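You operate a simulated robot arm through the tools that you are given. There is no shell and no other tool. Be economical: measure what you need, move in short steps, check, and stop when the job is done.

Carry out the task below with a simulated robot arm. There is one attempt and no reset: what you move stays moved.

Task
Turn the blue pocket to the white arrow, lock it and stand the blue-banded sleeve in it.
Fine: the red lever frees and locks the four-colour turntable. Set down upright: what you pick out.

The check looks at the end state, three seconds after you hand in, the way a careful person would. Anything else that was tipped, shoved, dropped, spilled or broken makes it a failure.

Robot
A 7-joint arm with a two-finger parallel gripper, fixed in place. Base frame: the origin is at the foot of the arm, x ahead of it, y to its left, z up. Readings come in mm, rad, newtons and seconds.
With the tool pointing down near the work surface it reaches from about 200 to 680 mm from the base axis. Its first joint turns from -1.152 to 1.152 rad. Payload 2.4 kg.
Tool frame: the origin (TCP) lies between the finger pads and is the grasp point; the fingertips stand 30 mm ahead of it; z points along the fingers, y is the line along which they close. The gripper opens to 94 mm. The fingers are 28 mm wide and 10 mm thick; the gripper's body (50 by 96 mm) begins 55 mm behind the TCP.
Orientation is that of the tool frame in the base frame, as [roll, pitch, yaw] about the fixed x, y, z axes, in that order (R = Rz(yaw) Ry(pitch) Rx(roll)). With the fingers straight down and closing along the base's y, the tool's x points along the base's -x, its y along +y and its z along -z.

Tools
- The arm moves only by the tool step_arm. Its argument "deltas" is a list of rows, each an object of numbers (a shift or turn left out is 0, a gripper value left out holds the last): "tx", "ty", "tz": the shift along the tool's x, y, z in cm; "ax", "ay", "az": the turn, a rotation vector about the tool's x, y, z in rad; "claw": the finger opening in cm, from 0 to 9.4. In form: [{"tx": .., "ty": .., "tz": .., "ax": .., "ay": .., "az": .., "claw": ..}, ...]. A call has 1 to 10 rows; each row shifts and turns the commanded pose from where the row before left it, along the tool's axes as they then stand. A row lasts 0.2 s, in which the tool goes at most 50 mm and 0.15 rad; a call with a longer step from one row to the next is refused whole, and so is a gripper value outside its range. Where a pose cannot be reached the arm comes as near as it can. A force on the tool above 40 N (or 10 N above the force at the start of the call, whichever is more), or a blocked arm, ends the call early, and 0.2 s more pass. Each finger travels about 153 mm/s and halts on what it meets, pressing with about 32 N; the grip force reading is that of the motor and also rises with nothing between the fingers. The clock runs only during rows and for 0.2 s after the last one: add rows that do not move to give the fingers time. It gives the time, the measured TCP pose, the force on the tool (base axes), the opening and the grip force at its end, in the units of the frame above (readings bear some noise), with the torque about the TCP (base axes, N m) and any sound that the robot's microphone picked up.
- Cameras (640 x 400 px; columns grow to the right, rows downward): "scene" is fixed at [31.8, 474.6, 1435.6]; the picture's right is [-0.78, -0.62, 0.00], its down [-0.40, 0.51, -0.76] and it looks along [0.47, -0.60, -0.65] (base axes); focal length 343 px, centre (320, 200). "wrist" rides on the gripper at [76, 14, -102] in the tool frame; the picture's right is [-0.18, 0.98, 0.00], its down [-0.75, -0.14, -0.64] and it looks along [-0.63, -0.12, 0.77] (tool axes); focal length 243 px, centre (320, 200). There is no depth. A picture from a camera that has moved, and an enlarged one, comes with that camera's place and axes in the base frame and with its lens.
- snapshot(camera): a new picture of that camera. The clock stands still meanwhile.
- close_up(camera, box): a new picture of the part [left, top, right, bottom] of that camera's present view, enlarged. The clock stands still meanwhile.
- sign_off(): hands the job in; it is judged then, once.

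Go step by step. Nothing tells you positions but the pictures and the camera data: compare them with the known pose of the tool, close in by small moves and look again before you grip or let go. The budget is 120 turns and 76 pictures, counting those below and the enlarged ones. Unless the task says otherwise, let go and move clear before handing in, and close with one line.

The tools are called as a command line: name --argument value ..., lists and objects as JSON in quotes. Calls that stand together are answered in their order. step_arm: Moves the arm, as the interface text tells. Its arguments: {"type":"object","properties":{"deltas":{"type":"array"}},"required":["deltas"]} The other tools are called the same way: snapshot (camera) takes a picture; close_up (camera, box) takes an enlarged picture of a part of a camera's view; sign_off () hands the job in.

At the start:

```text
clock: 0.0
position: [345.9, -8.4, 1107.7]
tool_rot: [-3.141, -0.001, 3.141]
force: [0.0, -0.8, -0.4]
ft_torque: [0.04, -0.01, 0.02]
width: 93.9
grasp_force: 0.0
```

scene: 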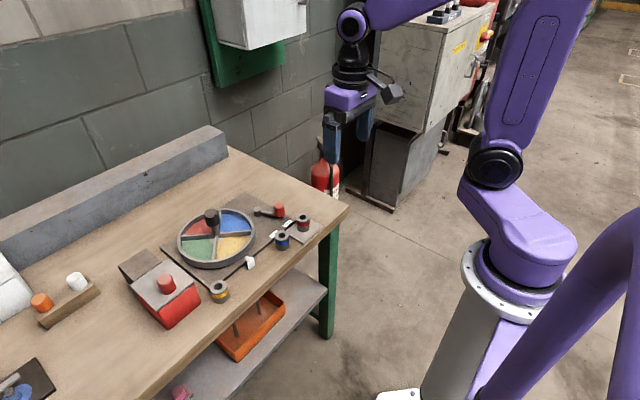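
wrist: 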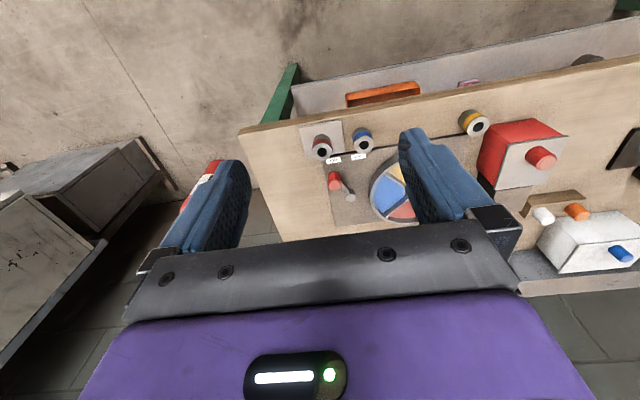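

I see a workbench with a four-colour turntable, a red lever and several banded sleeves. I'll enlarge the scene to locate them.

close_up --camera "scene" --box '[160, 180, 340, 300]'

close_up --camera "wrist" --box '[280, 90, 500, 230]'

```text
3.33 times, centred on (250, 240) of scene
camera zoom: at [31.8, 474.6, 1435.6], right [-0.78, -0.62, 0.0], down [-0.4, 0.51, -0.76], along [0.47, -0.6, -0.65], focal length 1142 px, centre (553, 67)
```

zoom: 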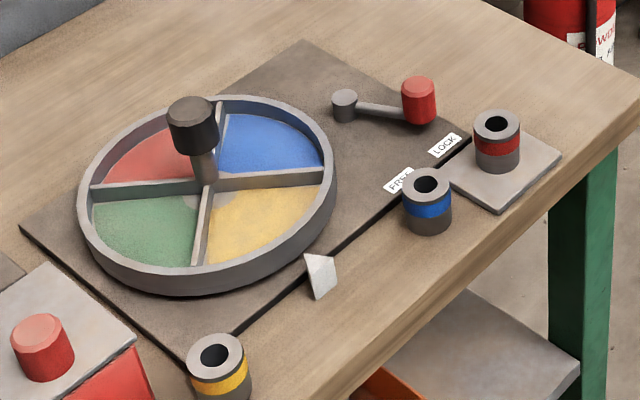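

```text
2.86 times, centred on (390, 160) of wrist
camera zoom: at [270.1, 6.0, 1209.9], right [0.18, 0.98, 0.0], down [0.75, -0.14, 0.64], along [0.63, -0.12, -0.77], focal length 693 px, centre (120, 314)
```

zoom: 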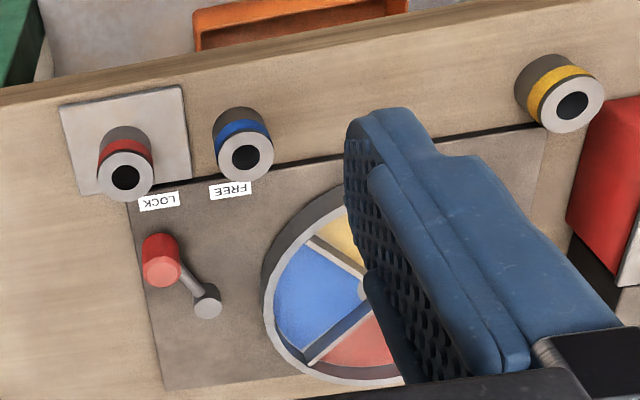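

From the two pictures I put the blue sleeve near (492, 46), with its top at about z 790. The lever knob is near (561, -21), its pivot near (622, 9), and it sits at LOCK. The turntable centre is near (630, 152) with the arrow on its -x side, where yellow is now. Blue is on the -y side, so the table must turn 90° clockwise. I'll move closer to measure better.

step_arm --deltas '[{"tx": -2.7, "ty": 1.4, "tz": 2.2}, {"tx": -2.7, "ty": 1.4, "tz": 2.2}, {"tx": -2.7, "ty": 1.4, "tz": 2.2}, {"tx": -2.7, "ty": 1.4, "tz": 2.2}, {"tx": -2.7, "ty": 1.4, "tz": 2.2}, {}]'

snapshot --camera "wrist"

snapshot --camera "scene"

```text
clock: 1.4
position: [482.7, 61.2, 996.6]
tool_rot: [3.141, -0.002, -3.14]
force: [-1.0, 0.6, 0.2]
ft_torque: [0.01, -0.01, -0.01]
width: 94.3
grasp_force: 0.1
```

```text
71 pictures are left
camera wrist: at [406.2, 75.5, 1099.1], right [0.18, 0.98, 0.0], down [0.75, -0.14, 0.64], along [0.63, -0.12, -0.77], focal length 243 px, centre (320, 200)
```

wrist: 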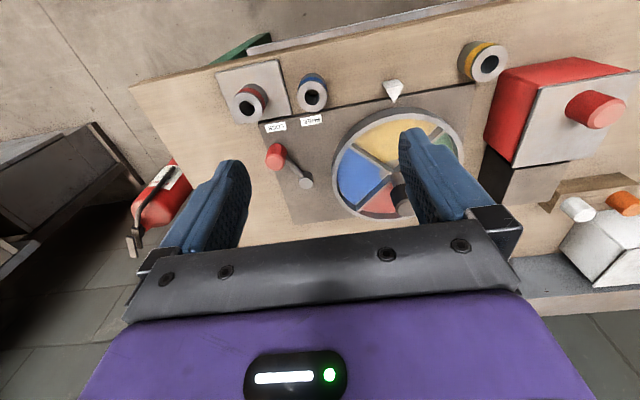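

```text
70 pictures are left
```

scene: 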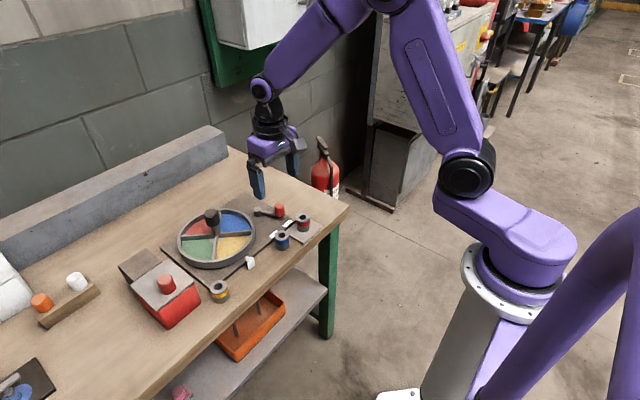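

My estimates agree with the new view. I'll enlarge it for precise positions.

close_up --camera "wrist" --box '[210, 50, 370, 230]'

close_up --camera "wrist" --box '[320, 70, 480, 230]'

close_up --camera "scene" --box '[170, 190, 270, 280]'

close_up --camera "scene" --box '[240, 190, 330, 260]'

```text
2.22 times, centred on (290, 140) of wrist
camera zoom: at [406.2, 75.5, 1099.1], right [0.18, 0.98, 0.0], down [0.75, -0.14, 0.64], along [0.63, -0.12, -0.77], focal length 539 px, centre (387, 333)
```

zoom: 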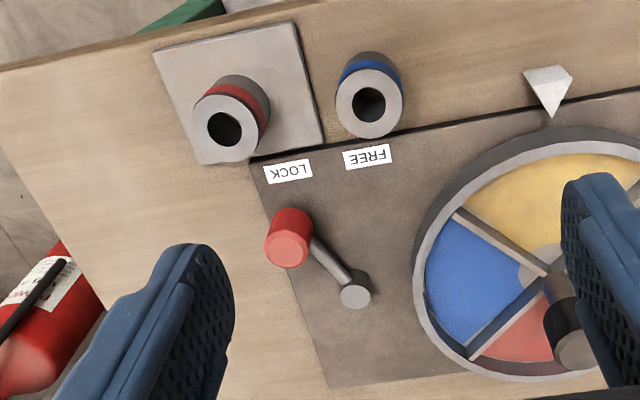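

```text
2.50 times, centred on (400, 150) of wrist
camera zoom: at [406.2, 75.5, 1099.1], right [0.18, 0.98, 0.0], down [0.75, -0.14, 0.64], along [0.63, -0.12, -0.77], focal length 606 px, centre (120, 325)
```

zoom: 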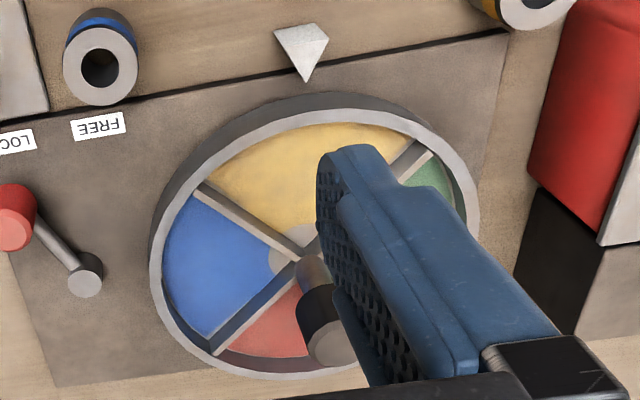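

```text
4.44 times, centred on (220, 235) of scene
camera zoom: at [31.9, 474.6, 1435.6], right [-0.78, -0.62, 0.0], down [-0.4, 0.51, -0.76], along [0.47, -0.6, -0.65], focal length 1523 px, centre (764, 44)
```

zoom: 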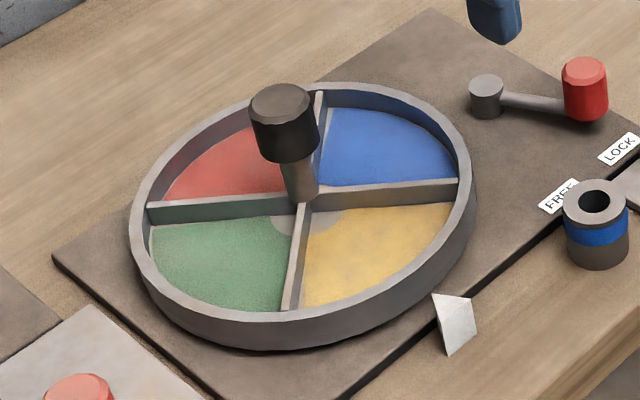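

```text
5.71 times, centred on (285, 225) of scene
camera zoom: at [31.9, 474.6, 1435.6], right [-0.78, -0.62, 0.0], down [-0.4, 0.51, -0.76], along [0.47, -0.6, -0.65], focal length 1958 px, centre (520, 57)
```

zoom: 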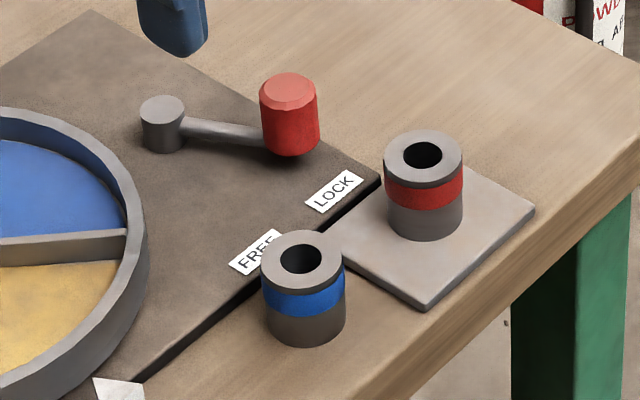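

The lever knob is near (564, -18) with its top at about z 806. The turntable's centre knob is near (633, 147) with its top at about z 855. I'll hover over the lever knob and check alignment.

step_arm --deltas '[{"tx": -2.03, "ty": -1.98, "tz": 3.0, "claw": 7}, {"tx": -2.03, "ty": -1.98, "tz": 3.0}, {"tx": -2.03, "ty": -1.98, "tz": 3.0}, {"tx": -2.03, "ty": -1.98, "tz": 3.0}, {}]'

snapshot --camera "wrist"

close_up --camera "scene" --box '[220, 160, 330, 250]'

```text
clock: 2.6
position: [564.5, -19.8, 876.5]
tool_rot: [3.14, 0.001, -3.138]
force: [0.2, -0.1, -0.6]
ft_torque: [-0.05, 0.02, -0.01]
width: 70.1
grasp_force: 0.0
```

```text
65 pictures are left
camera wrist: at [488.1, -4.4, 979.4], right [0.18, 0.98, 0.0], down [0.75, -0.14, 0.64], along [0.63, -0.12, -0.77], focal length 243 px, centre (320, 200)
```

wrist: 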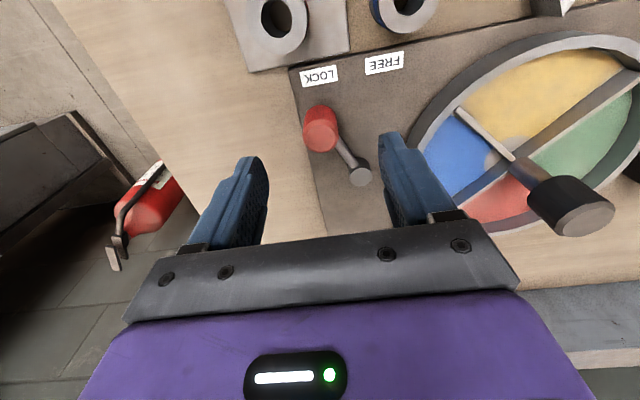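

```text
4.44 times, centred on (275, 205) of scene
camera zoom: at [31.9, 474.6, 1435.6], right [-0.78, -0.62, 0.0], down [-0.4, 0.51, -0.76], along [0.47, -0.6, -0.65], focal length 1523 px, centre (520, 178)
```

zoom: 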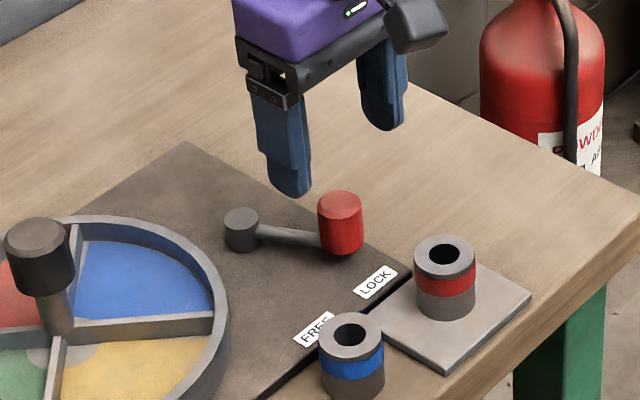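

The knob is centred between the fingers, at about (564, -18). I'll go down and close on it gently.

step_arm --deltas '[{"tz": 2.0}, {"tz": 2.0}, {"tz": 2.0}, {"tz": 1.3, "ty": 0.1}, {}]'

snapshot --camera "wrist"

close_up --camera "scene" --box '[220, 160, 330, 250]'

```text
clock: 3.8
position: [563.9, -18.1, 804.4]
tool_rot: [3.142, 0.0, 3.14]
force: [-0.5, -0.4, 0.5]
ft_torque: [-0.01, 0.01, 0.0]
width: 70.0
grasp_force: 0.0
```

```text
63 pictures are left
camera wrist: at [487.6, -2.7, 906.4], right [0.18, 0.98, 0.0], down [0.75, -0.14, 0.64], along [0.63, -0.12, -0.77], focal length 243 px, centre (320, 200)
```

wrist: 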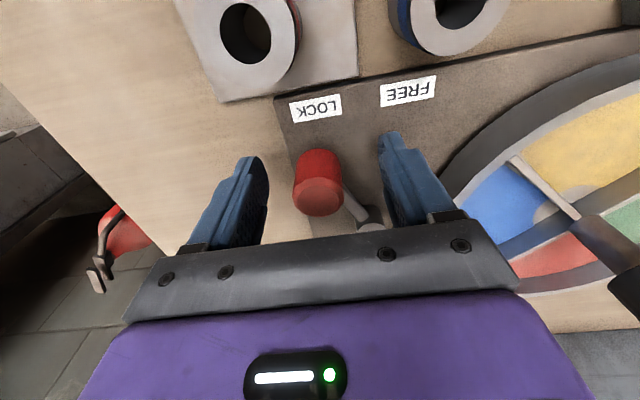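

```text
4.44 times, centred on (275, 205) of scene
camera zoom: at [31.8, 474.6, 1435.6], right [-0.78, -0.62, 0.0], down [-0.4, 0.51, -0.76], along [0.47, -0.6, -0.65], focal length 1523 px, centre (520, 178)
```

zoom: 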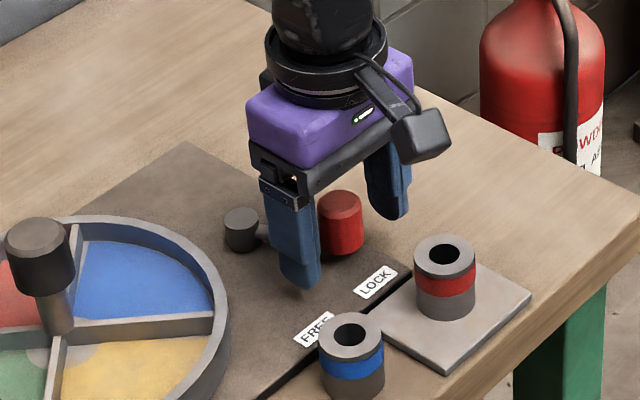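

The knob sits between the pads. I'll lower slightly and grip.

step_arm --deltas '[{"tz": 0.6, "tx": -0.2}, {"claw": 4}, {"claw": 2.5}, {"claw": 1.5}, {}, {}]'

snapshot --camera "wrist"

```text
clock: 5.2
position: [564.9, -15.4, 798.3]
tool_rot: [3.14, 0.0, -3.142]
force: [2.5, -0.2, 1.8]
ft_torque: [-0.17, 0.16, -0.13]
width: 27.5
grasp_force: 44.8
```

```text
61 pictures are left
camera wrist: at [489.4, -2.1, 900.8], right [0.18, 0.98, 0.0], down [0.75, -0.14, 0.64], along [0.63, -0.12, -0.77], focal length 243 px, centre (320, 200)
```

wrist: 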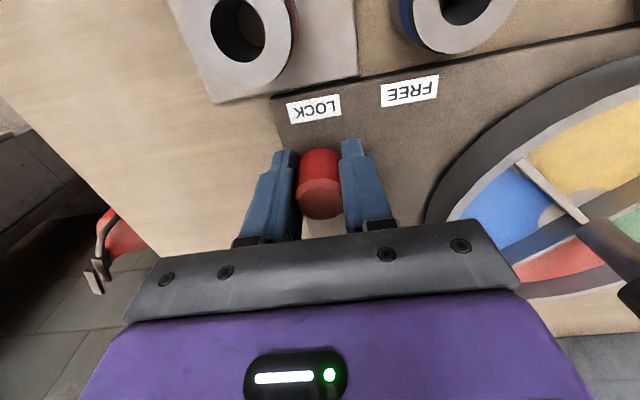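

I have the knob, which is 27.5 mm across. I'll swing the lever along its arc about the pivot (622, 9) toward FREE, first half only.

step_arm --deltas '[{"tx": 0.29, "ty": 0.83}, {"tx": 0.16, "ty": 0.86}, {"tx": 0.05, "ty": 0.77}, {}]'

```text
clock: 6.2
position: [559.4, 7.7, 797.6]
tool_rot: [3.141, 0.0, -3.139]
force: [2.6, -8.6, 7.8]
ft_torque: [-0.39, 0.28, -0.62]
width: 27.3
grasp_force: 45.2
```

step_arm --deltas '[{"tx": -0.06, "ty": 0.88}, {"tx": -0.15, "ty": 0.75}, {"tx": -0.29, "ty": 0.83}, {}]'

snapshot --camera "wrist"

close_up --camera "scene" --box '[220, 160, 330, 250]'

```text
clock: 7.2
position: [563.6, 33.4, 797.2]
tool_rot: [3.141, -0.004, -3.14]
force: [-2.1, -8.6, 0.7]
ft_torque: [-0.27, 0.45, -0.65]
width: 27.5
grasp_force: 44.9
```

```text
60 pictures are left
camera wrist: at [488.0, 47.4, 900.4], right [0.18, 0.98, 0.0], down [0.76, -0.14, 0.64], along [0.63, -0.12, -0.77], focal length 243 px, centre (320, 200)
```

wrist: 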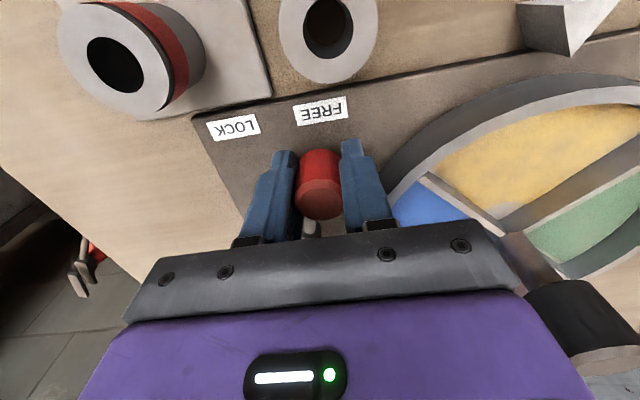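

```text
4.44 times, centred on (275, 205) of scene
camera zoom: at [31.8, 474.4, 1435.7], right [-0.78, -0.62, 0.0], down [-0.4, 0.51, -0.76], along [0.47, -0.6, -0.65], focal length 1523 px, centre (520, 178)
```

zoom: 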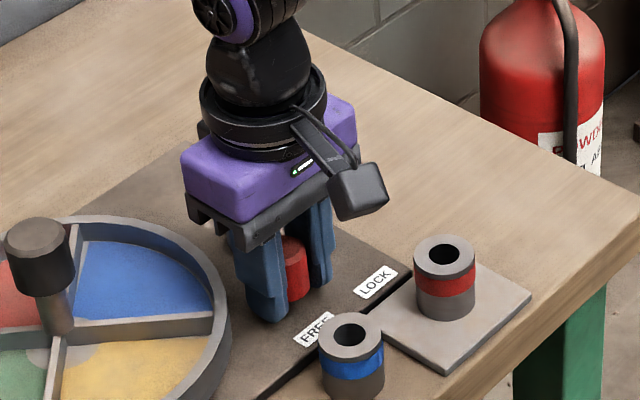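

The lever is near FREE with no end stop felt yet. I'll nudge it a little further and watch the force, because the turntable rim is close to the finger.

step_arm --deltas '[{"tx": -0.13, "ty": 0.28}, {}, {}]'

```text
clock: 8.0
position: [565.0, 35.0, 797.8]
tool_rot: [-3.14, -0.004, -3.139]
force: [-6.8, -4.9, -10.8]
ft_torque: [0.48, -0.23, -0.53]
width: 27.6
grasp_force: 45.3
```

Resistance has risen, so this is likely the stop. I'll open only slightly because of the rim, then lift clear and look.

step_arm --deltas '[{"claw": 3.4}, {"claw": 3.4}, {"tz": -2}, {"tz": -3}, {"tz": -4}, {"tz": -4}, {}]'

snapshot --camera "wrist"

close_up --camera "scene" --box '[190, 180, 310, 270]'

```text
clock: 9.6
position: [563.7, 34.4, 928.0]
tool_rot: [3.141, -0.001, -3.14]
force: [-0.9, -1.2, -0.5]
ft_torque: [0.02, 0.0, 0.0]
width: 33.9
grasp_force: 0.0
```

```text
58 pictures are left
camera wrist: at [489.2, 48.8, 1030.4], right [0.18, 0.98, 0.0], down [0.75, -0.14, 0.64], along [0.63, -0.12, -0.77], focal length 243 px, centre (320, 200)
```

wrist: 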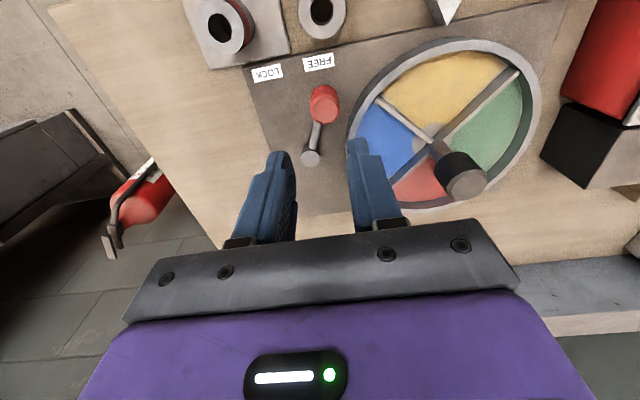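

```text
4.44 times, centred on (250, 225) of scene
camera zoom: at [31.8, 474.6, 1435.6], right [-0.78, -0.62, 0.0], down [-0.4, 0.51, -0.76], along [0.47, -0.6, -0.65], focal length 1523 px, centre (631, 89)
```

zoom: 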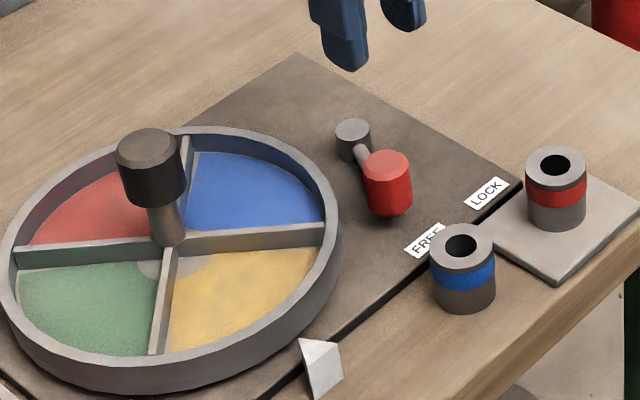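

The lever has swung to FREE. Next I'll hover over the centre knob near (634, 147) and pre-rotate the gripper 45° counter-clockwise.

step_arm --deltas '[{"tx": -2.35, "ty": 3.75, "claw": 7.5}, {"tx": -2.35, "ty": 3.75}, {"tx": -2.3, "ty": 3.75}, {"az": -0.13}, {"az": -0.13}, {"az": -0.13}, {"az": -0.13}, {"az": -0.13}, {"az": -0.135}]'

snapshot --camera "wrist"

close_up --camera "scene" --box '[160, 150, 300, 270]'

```text
clock: 11.6
position: [634.8, 147.7, 928.7]
tool_rot: [3.14, -0.001, -2.352]
force: [-0.2, -0.3, 0.9]
ft_torque: [-0.02, -0.04, -0.02]
width: 75.3
grasp_force: 0.0
```

```text
56 pictures are left
camera wrist: at [571.7, 104.6, 1031.3], right [-0.57, 0.82, 0.0], down [0.63, 0.43, 0.64], along [0.53, 0.36, -0.77], focal length 243 px, centre (320, 200)
```

wrist: 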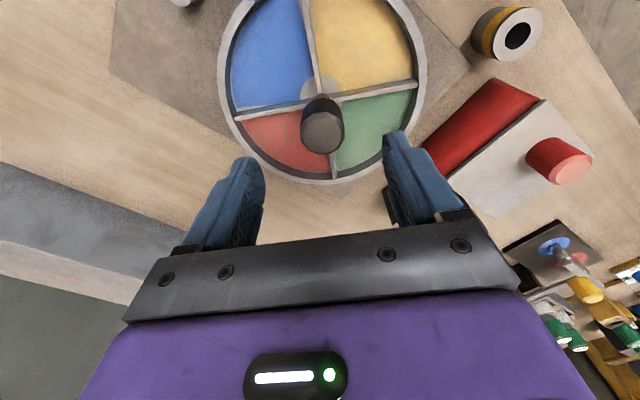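

```text
3.33 times, centred on (230, 210) of scene
camera zoom: at [31.8, 474.6, 1435.6], right [-0.78, -0.62, 0.0], down [-0.4, 0.51, -0.76], along [0.47, -0.6, -0.65], focal length 1142 px, centre (620, 167)
```

zoom: 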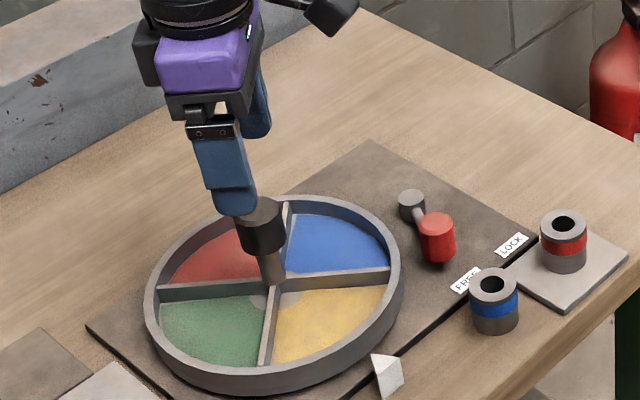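

The knob lies between the fingers. I'll descend to z≈841 and grip it.

step_arm --deltas '[{"tz": 2.2}, {"tz": 2.2}, {"tz": 2.2}, {"tz": 2.1}, {}, {"claw": 5}, {"claw": 3.5}, {"claw": 2.5}, {}]'

snapshot --camera "wrist"

```text
clock: 13.6
position: [633.8, 149.8, 840.7]
tool_rot: [3.139, -0.003, -2.353]
force: [-13.0, 7.6, 1.6]
ft_torque: [-0.93, -0.31, 0.05]
width: 33.9
grasp_force: 45.0
```

```text
54 pictures are left
camera wrist: at [571.3, 106.1, 942.7], right [-0.57, 0.82, 0.0], down [0.63, 0.44, 0.64], along [0.53, 0.36, -0.77], focal length 243 px, centre (320, 200)
```

wrist: 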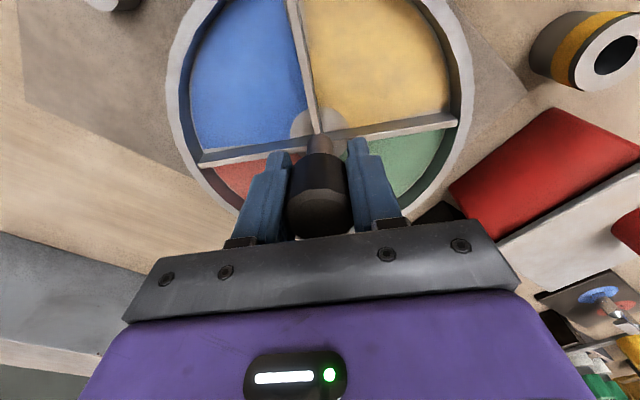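

The grip is holding, with a small side load from about 1.5 mm of misalignment. I'll correct that and start the clockwise twist.

step_arm --deltas '[{"ty": 0.15}, {}, {"az": 0.1}, {"az": 0.1}, {}]'

close_up --camera "scene" --box '[160, 150, 300, 270]'

```text
clock: 14.8
position: [634.3, 149.3, 840.4]
tool_rot: [-3.141, -0.001, -2.556]
force: [-7.6, 12.0, -16.9]
ft_torque: [-0.43, -1.6, 0.01]
width: 34.2
grasp_force: 45.5
```

```text
3.33 times, centred on (230, 210) of scene
camera zoom: at [32.0, 475.0, 1435.5], right [-0.78, -0.62, 0.0], down [-0.4, 0.51, -0.76], along [0.47, -0.6, -0.65], focal length 1142 px, centre (620, 167)
```

zoom: 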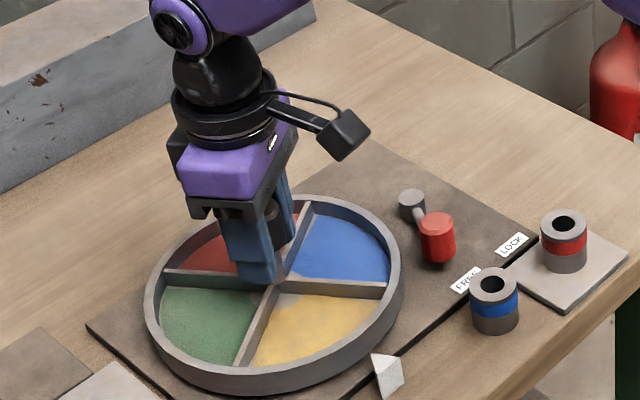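

The turntable turns with the knob. I'll continue the twist with a small recentring.

step_arm --deltas '[{"ty": 0.15, "tz": 0.05}, {"az": 0.12}, {"az": 0.12}, {"az": 0.12}, {}]'

```text
clock: 16.0
position: [634.3, 150.2, 839.4]
tool_rot: [3.14, -0.001, -2.918]
force: [13.1, 12.2, -25.9]
ft_torque: [0.16, 0.51, -0.03]
width: 34.0
grasp_force: 45.3
```

Side and vertical load is building up, so I'll let go and grip again to relax it.

step_arm --deltas '[{"claw": 5}, {}, {}]'

snapshot --camera "wrist"

close_up --camera "scene" --box '[160, 150, 300, 270]'

```text
clock: 16.8
position: [633.0, 148.7, 841.3]
tool_rot: [-3.14, -0.001, -2.917]
force: [0.3, 0.4, -0.3]
ft_torque: [-0.04, -0.01, 0.01]
width: 50.0
grasp_force: 0.1
```

```text
52 pictures are left
camera wrist: at [556.5, 146.8, 943.4], right [-0.04, 1.0, 0.0], down [0.77, 0.03, 0.64], along [0.64, 0.03, -0.77], focal length 243 px, centre (320, 200)
```

wrist: 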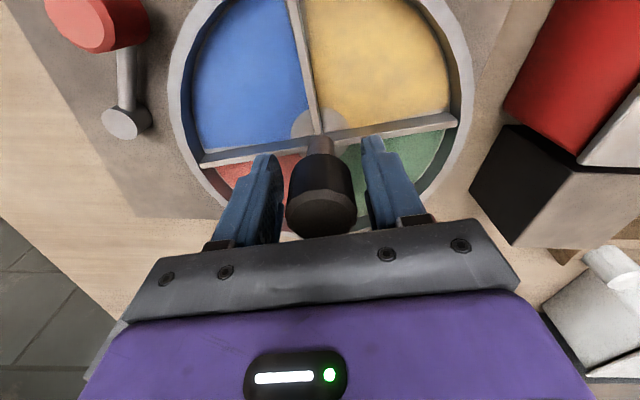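

```text
3.33 times, centred on (230, 210) of scene
camera zoom: at [31.8, 474.6, 1435.6], right [-0.78, -0.62, 0.0], down [-0.4, 0.51, -0.76], along [0.47, -0.6, -0.65], focal length 1142 px, centre (620, 167)
```

zoom: 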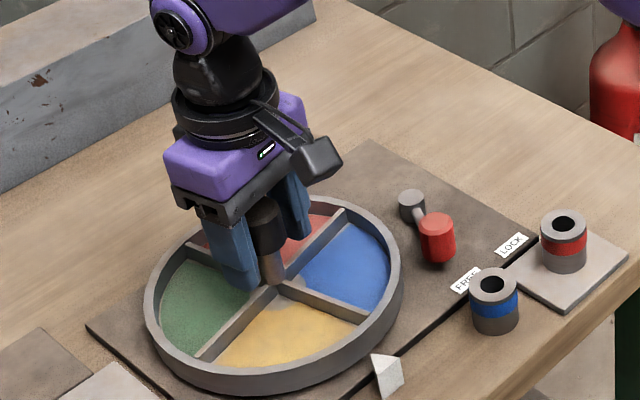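

The table has turned 0.56 rad with no slip. I'll recentre toward (636, 151), regrip and continue.

step_arm --deltas '[{"tx": -0.34, "ty": 0.15}, {"claw": 3.5}, {"claw": 2.5}, {}]'

```text
clock: 17.8
position: [637.0, 151.3, 841.1]
tool_rot: [-3.141, 0.001, -2.917]
force: [-0.1, -7.2, 0.9]
ft_torque: [0.65, 0.43, 0.02]
width: 34.0
grasp_force: 45.0
```

step_arm --deltas '[{"ty": -0.07}, {"az": 0.12}, {"az": 0.12}, {"az": 0.12}, {"az": 0.12}, {}]'

```text
clock: 19.2
position: [635.6, 149.8, 841.5]
tool_rot: [3.14, 0.003, 2.881]
force: [-2.1, -18.3, 10.2]
ft_torque: [0.66, -0.72, 0.02]
width: 34.0
grasp_force: 44.8
```

step_arm --deltas '[{"ty": -0.15}, {"az": 0.12}, {"az": 0.12}, {"az": 0.1}, {}]'

snapshot --camera "wrist"

close_up --camera "scene" --box '[160, 150, 300, 270]'

```text
clock: 20.4
position: [635.5, 148.9, 840.3]
tool_rot: [-3.141, 0.001, 2.544]
force: [10.4, -13.3, 3.0]
ft_torque: [-0.87, -0.64, -0.01]
width: 33.8
grasp_force: 45.2
```

```text
50 pictures are left
camera wrist: at [581.9, 204.2, 943.1], right [0.71, 0.71, 0.0], down [0.54, -0.54, 0.64], along [0.46, -0.45, -0.77], focal length 243 px, centre (320, 200)
```

wrist: 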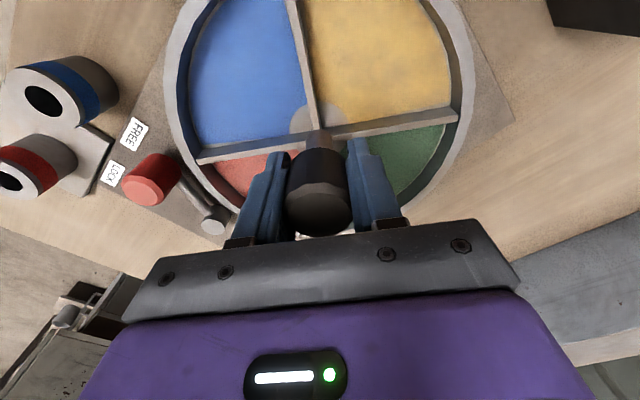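

```text
3.33 times, centred on (230, 210) of scene
camera zoom: at [32.0, 474.3, 1435.7], right [-0.78, -0.62, 0.0], down [-0.4, 0.51, -0.76], along [0.47, -0.6, -0.65], focal length 1142 px, centre (620, 167)
```

zoom: 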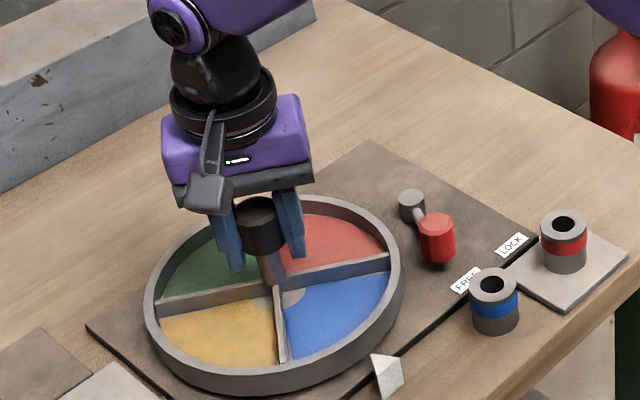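

About 0.19 rad remains to bring blue to the arrow. I'll finish the turn.

step_arm --deltas '[{"ty": -0.05, "tx": -0.12}, {"az": 0.1}, {"az": 0.09}, {}, {}]'

close_up --camera "scene" --box '[160, 150, 300, 270]'

```text
clock: 21.6
position: [637.3, 148.4, 840.6]
tool_rot: [3.141, 0.001, 2.356]
force: [-0.9, -12.1, 9.5]
ft_torque: [0.15, -0.61, 0.02]
width: 33.7
grasp_force: 44.6
```

```text
3.33 times, centred on (230, 210) of scene
camera zoom: at [31.6, 474.3, 1435.7], right [-0.78, -0.62, 0.0], down [-0.4, 0.51, -0.76], along [0.47, -0.6, -0.65], focal length 1142 px, centre (620, 167)
```

zoom: 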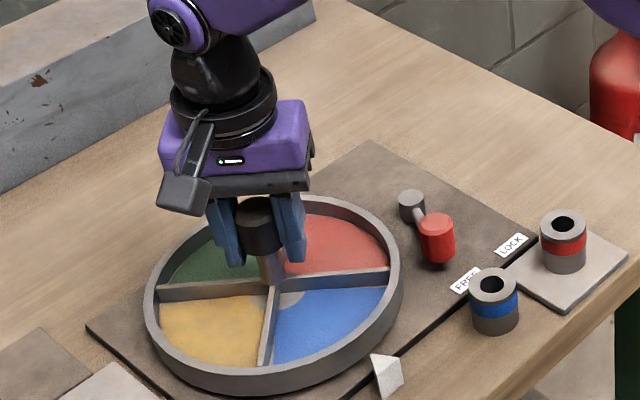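

Blue now lies where yellow was, squarely at the arrow. I'll let go and lift clear, then look.

step_arm --deltas '[{"claw": 6}, {"claw": 6}, {"tz": -2}, {"tz": -4}, {"tz": -4}, {}]'

snapshot --camera "wrist"

close_up --camera "scene" --box '[160, 180, 300, 280]'

```text
clock: 23.0
position: [638.3, 148.4, 939.6]
tool_rot: [3.14, -0.003, 2.355]
force: [-0.2, -0.7, 0.7]
ft_torque: [0.04, -0.03, -0.03]
width: 60.0
grasp_force: 0.2
```

```text
47 pictures are left
camera wrist: at [594.0, 213.3, 1042.0], right [0.82, 0.57, 0.0], down [0.43, -0.63, 0.64], along [0.36, -0.53, -0.77], focal length 243 px, centre (320, 200)
```

wrist: 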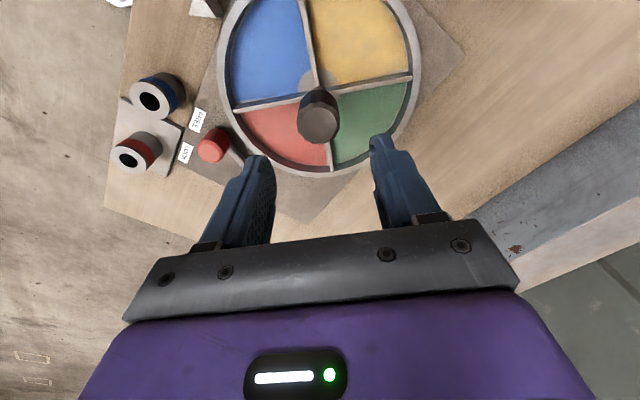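

```text
4.00 times, centred on (230, 230) of scene
camera zoom: at [31.8, 474.6, 1435.6], right [-0.78, -0.62, 0.0], down [-0.4, 0.51, -0.76], along [0.47, -0.6, -0.65], focal length 1371 px, centre (680, 80)
```

zoom: 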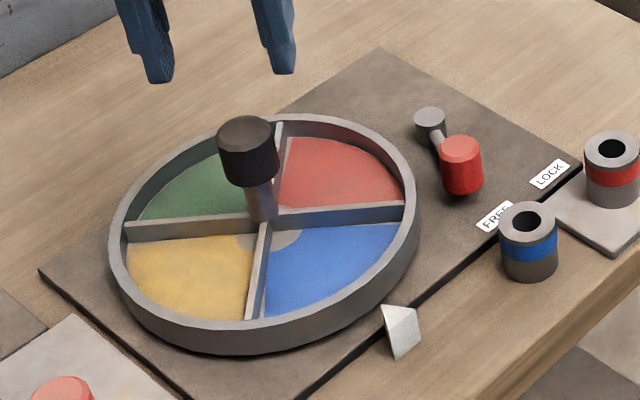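

The alignment matches the original detent pose. Now I'll return to the lever knob near (565, 35) to lock it.

step_arm --deltas '[{"az": -0.13, "claw": 3.8}, {"az": -0.13}, {"az": -0.13}, {"az": -0.13}, {"az": -0.13}, {"az": -0.135}, {"tx": 2.45, "ty": -3.78}, {"tx": 2.45, "ty": -3.78}, {"tx": 2.45, "ty": -3.78}, {}]'

close_up --camera "wrist" --box '[230, 40, 430, 220]'

```text
clock: 25.2
position: [566.2, 34.7, 940.7]
tool_rot: [3.141, 0.0, 3.141]
force: [0.2, -0.5, 0.0]
ft_torque: [-0.01, 0.02, 0.01]
width: 38.2
grasp_force: 0.0
```

```text
2.22 times, centred on (330, 130) of wrist
camera zoom: at [490.5, 50.0, 1043.5], right [0.18, 0.98, 0.0], down [0.75, -0.14, 0.64], along [0.63, -0.12, -0.77], focal length 539 px, centre (298, 356)
```

zoom: 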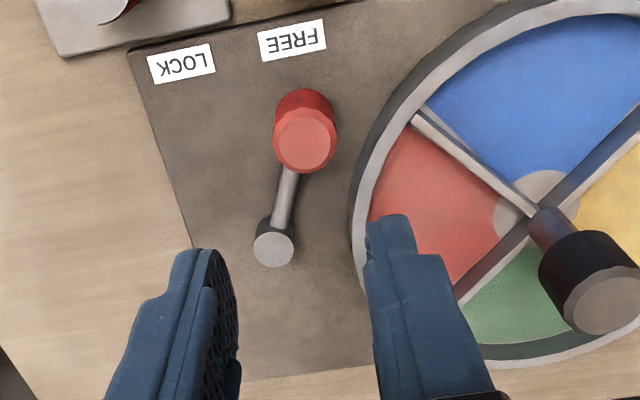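

The knob reads near (566, 38). The rim is close, so I'll engage only the knob's top part with the fingertips at about z 788.

step_arm --deltas '[{"ty": 0.28, "tz": 4}, {"tz": 4}, {"tz": 2}, {"tz": 1.2}, {}]'

snapshot --camera "wrist"

close_up --camera "scene" --box '[220, 170, 320, 250]'

```text
clock: 26.4
position: [564.7, 37.1, 830.8]
tool_rot: [-3.141, 0.0, -3.14]
force: [0.3, 0.7, 0.0]
ft_torque: [0.05, -0.01, 0.02]
width: 37.9
grasp_force: 0.1
```

```text
44 pictures are left
camera wrist: at [488.9, 52.5, 932.2], right [0.18, 0.98, 0.0], down [0.75, -0.14, 0.64], along [0.63, -0.12, -0.77], focal length 243 px, centre (320, 200)
```

wrist: 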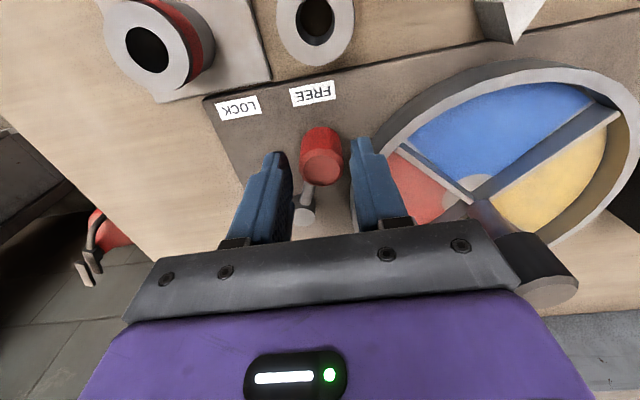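

```text
5.00 times, centred on (270, 210) of scene
camera zoom: at [31.8, 474.6, 1435.6], right [-0.78, -0.62, 0.0], down [-0.4, 0.51, -0.76], along [0.47, -0.6, -0.65], focal length 1713 px, centre (570, 150)
```

zoom: 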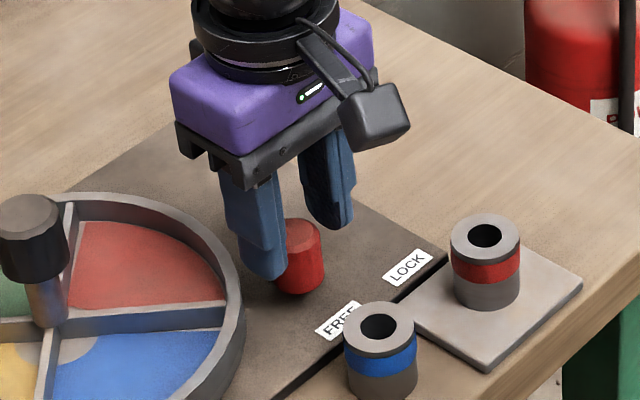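

The knob sits between the fingertips with clearance on both sides. I'll go down the last bit, then close.

step_arm --deltas '[{"tz": 0.7, "ty": 0.05}, {"tz": 0.7}, {"claw": 3.0}, {"claw": 2.0}, {}]'

```text
clock: 27.6
position: [563.4, 38.2, 814.8]
tool_rot: [3.141, 0.0, 3.14]
force: [0.1, -5.2, -1.9]
ft_torque: [0.44, -0.01, -0.27]
width: 26.9
grasp_force: 45.0
```

Gripped. I'll swing the lever back along the arc to LOCK.

step_arm --deltas '[{"tx": 0.38, "ty": -0.91}, {"tx": 0.23, "ty": -0.96}, {"tx": 0.08, "ty": -0.99}, {"tx": -0.08, "ty": -0.99}, {"tx": -0.23, "ty": -0.96}, {"tx": -0.28, "ty": -0.71}, {}]'

close_up --camera "scene" --box '[220, 170, 320, 250]'

```text
clock: 29.2
position: [561.8, -16.2, 815.7]
tool_rot: [3.141, 0.0, 3.14]
force: [-2.9, 5.6, -8.1]
ft_torque: [0.71, 0.31, 0.51]
width: 27.2
grasp_force: 45.2
```

```text
5.00 times, centred on (270, 210) of scene
camera zoom: at [31.9, 474.7, 1435.6], right [-0.78, -0.62, 0.0], down [-0.4, 0.51, -0.76], along [0.47, -0.6, -0.65], focal length 1713 px, centre (570, 150)
```

zoom: 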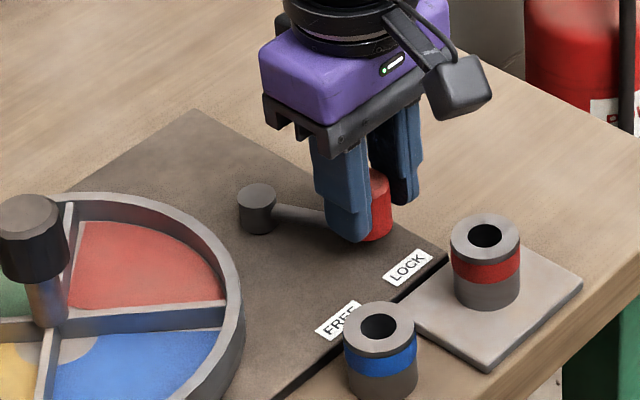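

I'll push a little further to feel for the LOCK stop.

step_arm --deltas '[{"tx": -0.12, "ty": -0.25}, {}]'

step_arm --deltas '[{"tx": -0.12, "ty": -0.25}, {}]'

```text
clock: 29.8
position: [562.9, -18.0, 814.5]
tool_rot: [3.141, -0.002, 3.141]
force: [-4.1, 5.2, -8.7]
ft_torque: [0.69, 0.74, 0.46]
width: 27.2
grasp_force: 44.7
```

```text
clock: 30.4
position: [564.4, -18.6, 814.7]
tool_rot: [-3.141, -0.002, -3.141]
force: [-8.7, 10.5, -5.6]
ft_torque: [-0.33, 0.06, 0.19]
width: 26.9
grasp_force: 44.6
```

The force rose and the knob stopped moving, so it's at the LOCK stop. I'll release, lift and check.

step_arm --deltas '[{"claw": 4.5}, {"claw": 4.5}, {"tz": -3}, {"tz": -4}, {"tz": -4}, {}]'

snapshot --camera "wrist"

close_up --camera "scene" --box '[180, 180, 320, 280]'

```text
clock: 31.8
position: [564.5, -20.7, 924.3]
tool_rot: [3.141, 0.0, 3.141]
force: [-0.9, 0.2, 0.0]
ft_torque: [-0.03, 0.01, -0.01]
width: 45.2
grasp_force: 0.0
```

```text
41 pictures are left
camera wrist: at [488.6, -5.5, 1026.4], right [0.18, 0.98, 0.0], down [0.75, -0.14, 0.64], along [0.63, -0.12, -0.77], focal length 243 px, centre (320, 200)
```

wrist: 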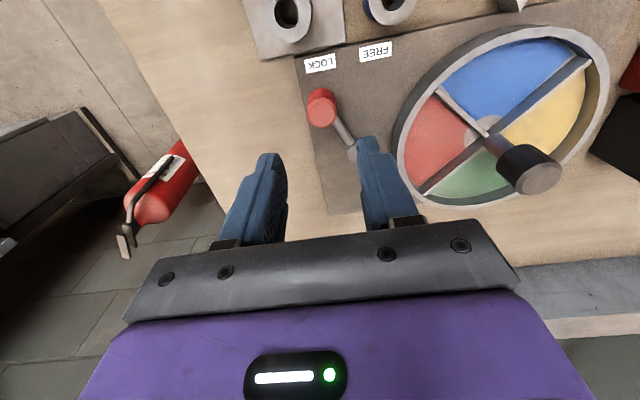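

```text
4.00 times, centred on (250, 230) of scene
camera zoom: at [31.8, 474.6, 1435.6], right [-0.78, -0.62, 0.0], down [-0.4, 0.51, -0.76], along [0.47, -0.6, -0.65], focal length 1371 px, centre (600, 80)
```

zoom: 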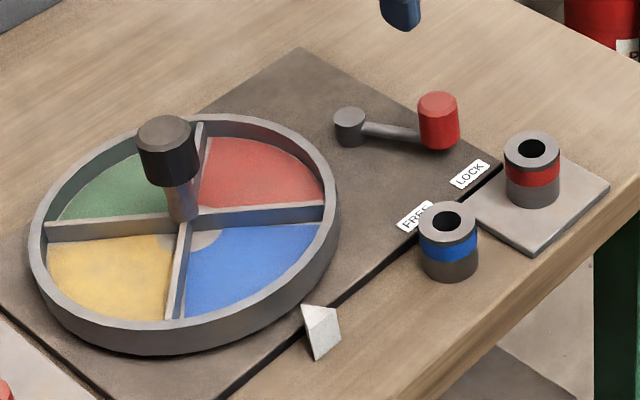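

The lever is back at its original LOCK position and blue is at the arrow. Now I'll hover over the blue-banded sleeve near (492, 46).

step_arm --deltas '[{"tx": 2.42, "ty": 2.22, "tz": 1.0, "claw": 6}, {"tx": 2.42, "ty": 2.22, "tz": 1.0}, {"tx": 2.42, "ty": 2.22, "tz": 1.0}, {}]'

snapshot --camera "wrist"

close_up --camera "scene" --box '[220, 170, 330, 260]'

```text
clock: 32.8
position: [492.1, 46.9, 893.8]
tool_rot: [3.141, -0.001, 3.142]
force: [0.8, -0.2, -0.1]
ft_torque: [0.01, 0.0, 0.02]
width: 60.0
grasp_force: 0.0
```

```text
39 pictures are left
camera wrist: at [416.6, 61.5, 995.5], right [0.18, 0.98, 0.0], down [0.75, -0.14, 0.64], along [0.63, -0.12, -0.77], focal length 243 px, centre (320, 200)
```

wrist: 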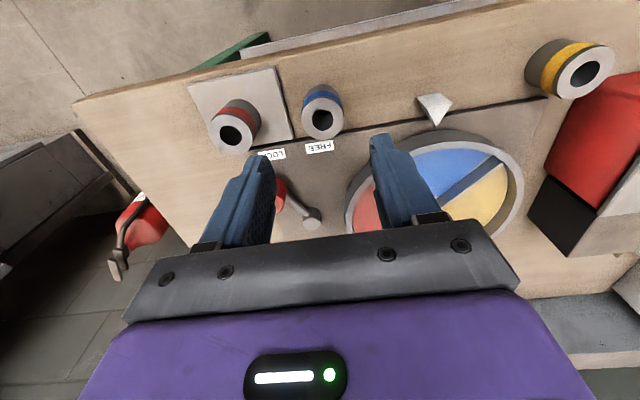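

```text
4.44 times, centred on (275, 215) of scene
camera zoom: at [31.8, 474.6, 1435.6], right [-0.78, -0.62, 0.0], down [-0.4, 0.51, -0.76], along [0.47, -0.6, -0.65], focal length 1523 px, centre (520, 133)
```

zoom: 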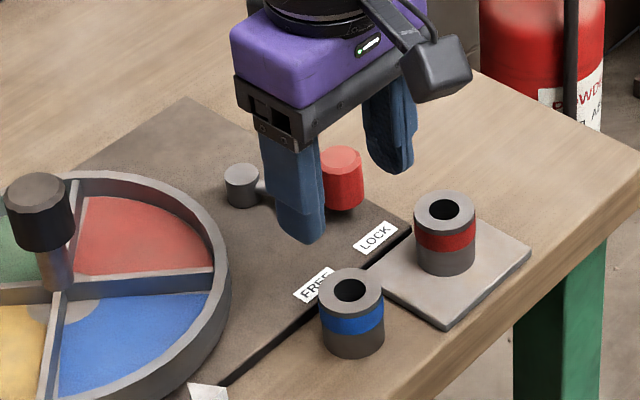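

The sleeve is at about (494, 48.5), nicely between the fingers. I'll descend partway and check.

step_arm --deltas '[{"tx": -0.2, "ty": 0.16, "tz": 2.0}, {"tz": 2.2}, {"tz": 2.2}, {"tz": 2.2}, {}]'

snapshot --camera "wrist"

close_up --camera "scene" --box '[220, 170, 330, 260]'

```text
clock: 34.0
position: [494.3, 45.3, 809.8]
tool_rot: [3.14, -0.001, -3.141]
force: [0.3, 0.0, -0.5]
ft_torque: [0.04, -0.02, -0.03]
width: 59.8
grasp_force: 0.0
```

```text
37 pictures are left
camera wrist: at [418.2, 60.4, 911.2], right [0.18, 0.98, 0.0], down [0.75, -0.14, 0.64], along [0.63, -0.12, -0.77], focal length 243 px, centre (320, 200)
```

wrist: 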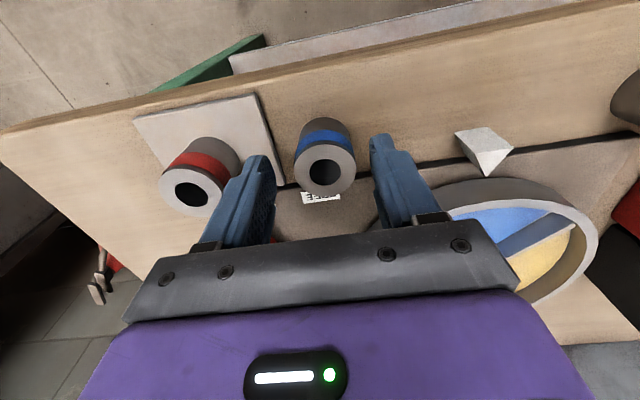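

```text
4.44 times, centred on (275, 215) of scene
camera zoom: at [31.9, 474.6, 1435.6], right [-0.78, -0.62, 0.0], down [-0.4, 0.51, -0.76], along [0.47, -0.6, -0.65], focal length 1523 px, centre (520, 133)
```

zoom: 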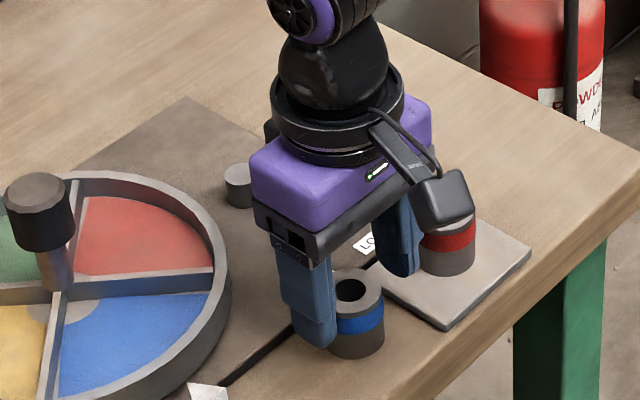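

Sleeve centred within a few mm. I'll go down so the fingertips reach about z 762 and close.

step_arm --deltas '[{"tx": -0.2, "ty": 0.15, "tz": 1.0}, {"tz": 0.9}, {}, {"claw": 4.6}, {"claw": 3.8}, {"claw": 3.0}, {}]'

snapshot --camera "wrist"

```text
clock: 35.6
position: [496.3, 48.2, 791.3]
tool_rot: [-3.141, -0.001, -3.14]
force: [0.6, -1.0, -0.1]
ft_torque: [-0.01, 0.03, -0.01]
width: 39.4
grasp_force: 32.3
```

```text
35 pictures are left
camera wrist: at [420.7, 62.4, 893.4], right [0.18, 0.98, 0.0], down [0.75, -0.14, 0.64], along [0.63, -0.12, -0.77], focal length 243 px, centre (320, 200)
```

wrist: 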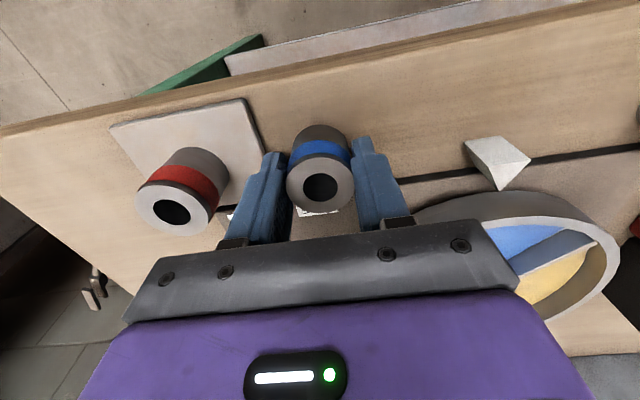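

Gripped at 39.4 mm. I'll lift straight up.

step_arm --deltas '[{"tz": -1}, {"tz": -2.5}, {"tz": -3}, {"tz": -3}, {}]'

snapshot --camera "wrist"

close_up --camera "scene" --box '[180, 160, 320, 270]'

```text
clock: 36.8
position: [495.7, 47.7, 884.9]
tool_rot: [-3.141, 0.001, -3.14]
force: [0.3, -0.1, -1.7]
ft_torque: [0.01, 0.0, 0.01]
width: 39.4
grasp_force: 31.9
```

```text
34 pictures are left
camera wrist: at [419.7, 61.6, 987.3], right [0.18, 0.98, 0.0], down [0.75, -0.14, 0.64], along [0.63, -0.12, -0.77], focal length 243 px, centre (320, 200)
```

wrist: 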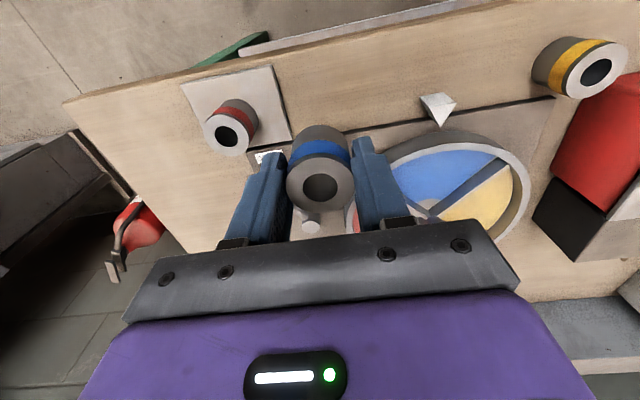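

```text
3.64 times, centred on (250, 215) of scene
camera zoom: at [31.9, 474.6, 1435.6], right [-0.78, -0.62, 0.0], down [-0.4, 0.51, -0.76], along [0.47, -0.6, -0.65], focal length 1246 px, centre (574, 146)
```

zoom: 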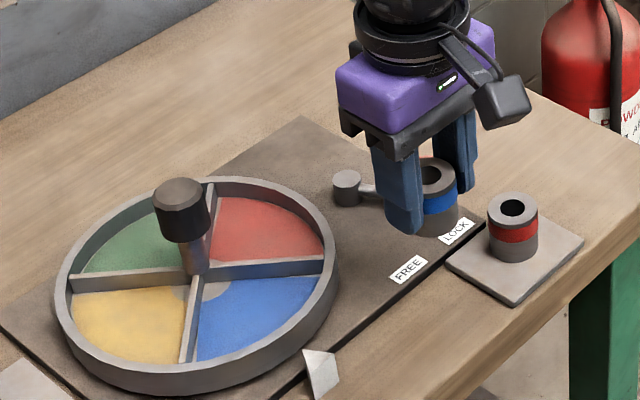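

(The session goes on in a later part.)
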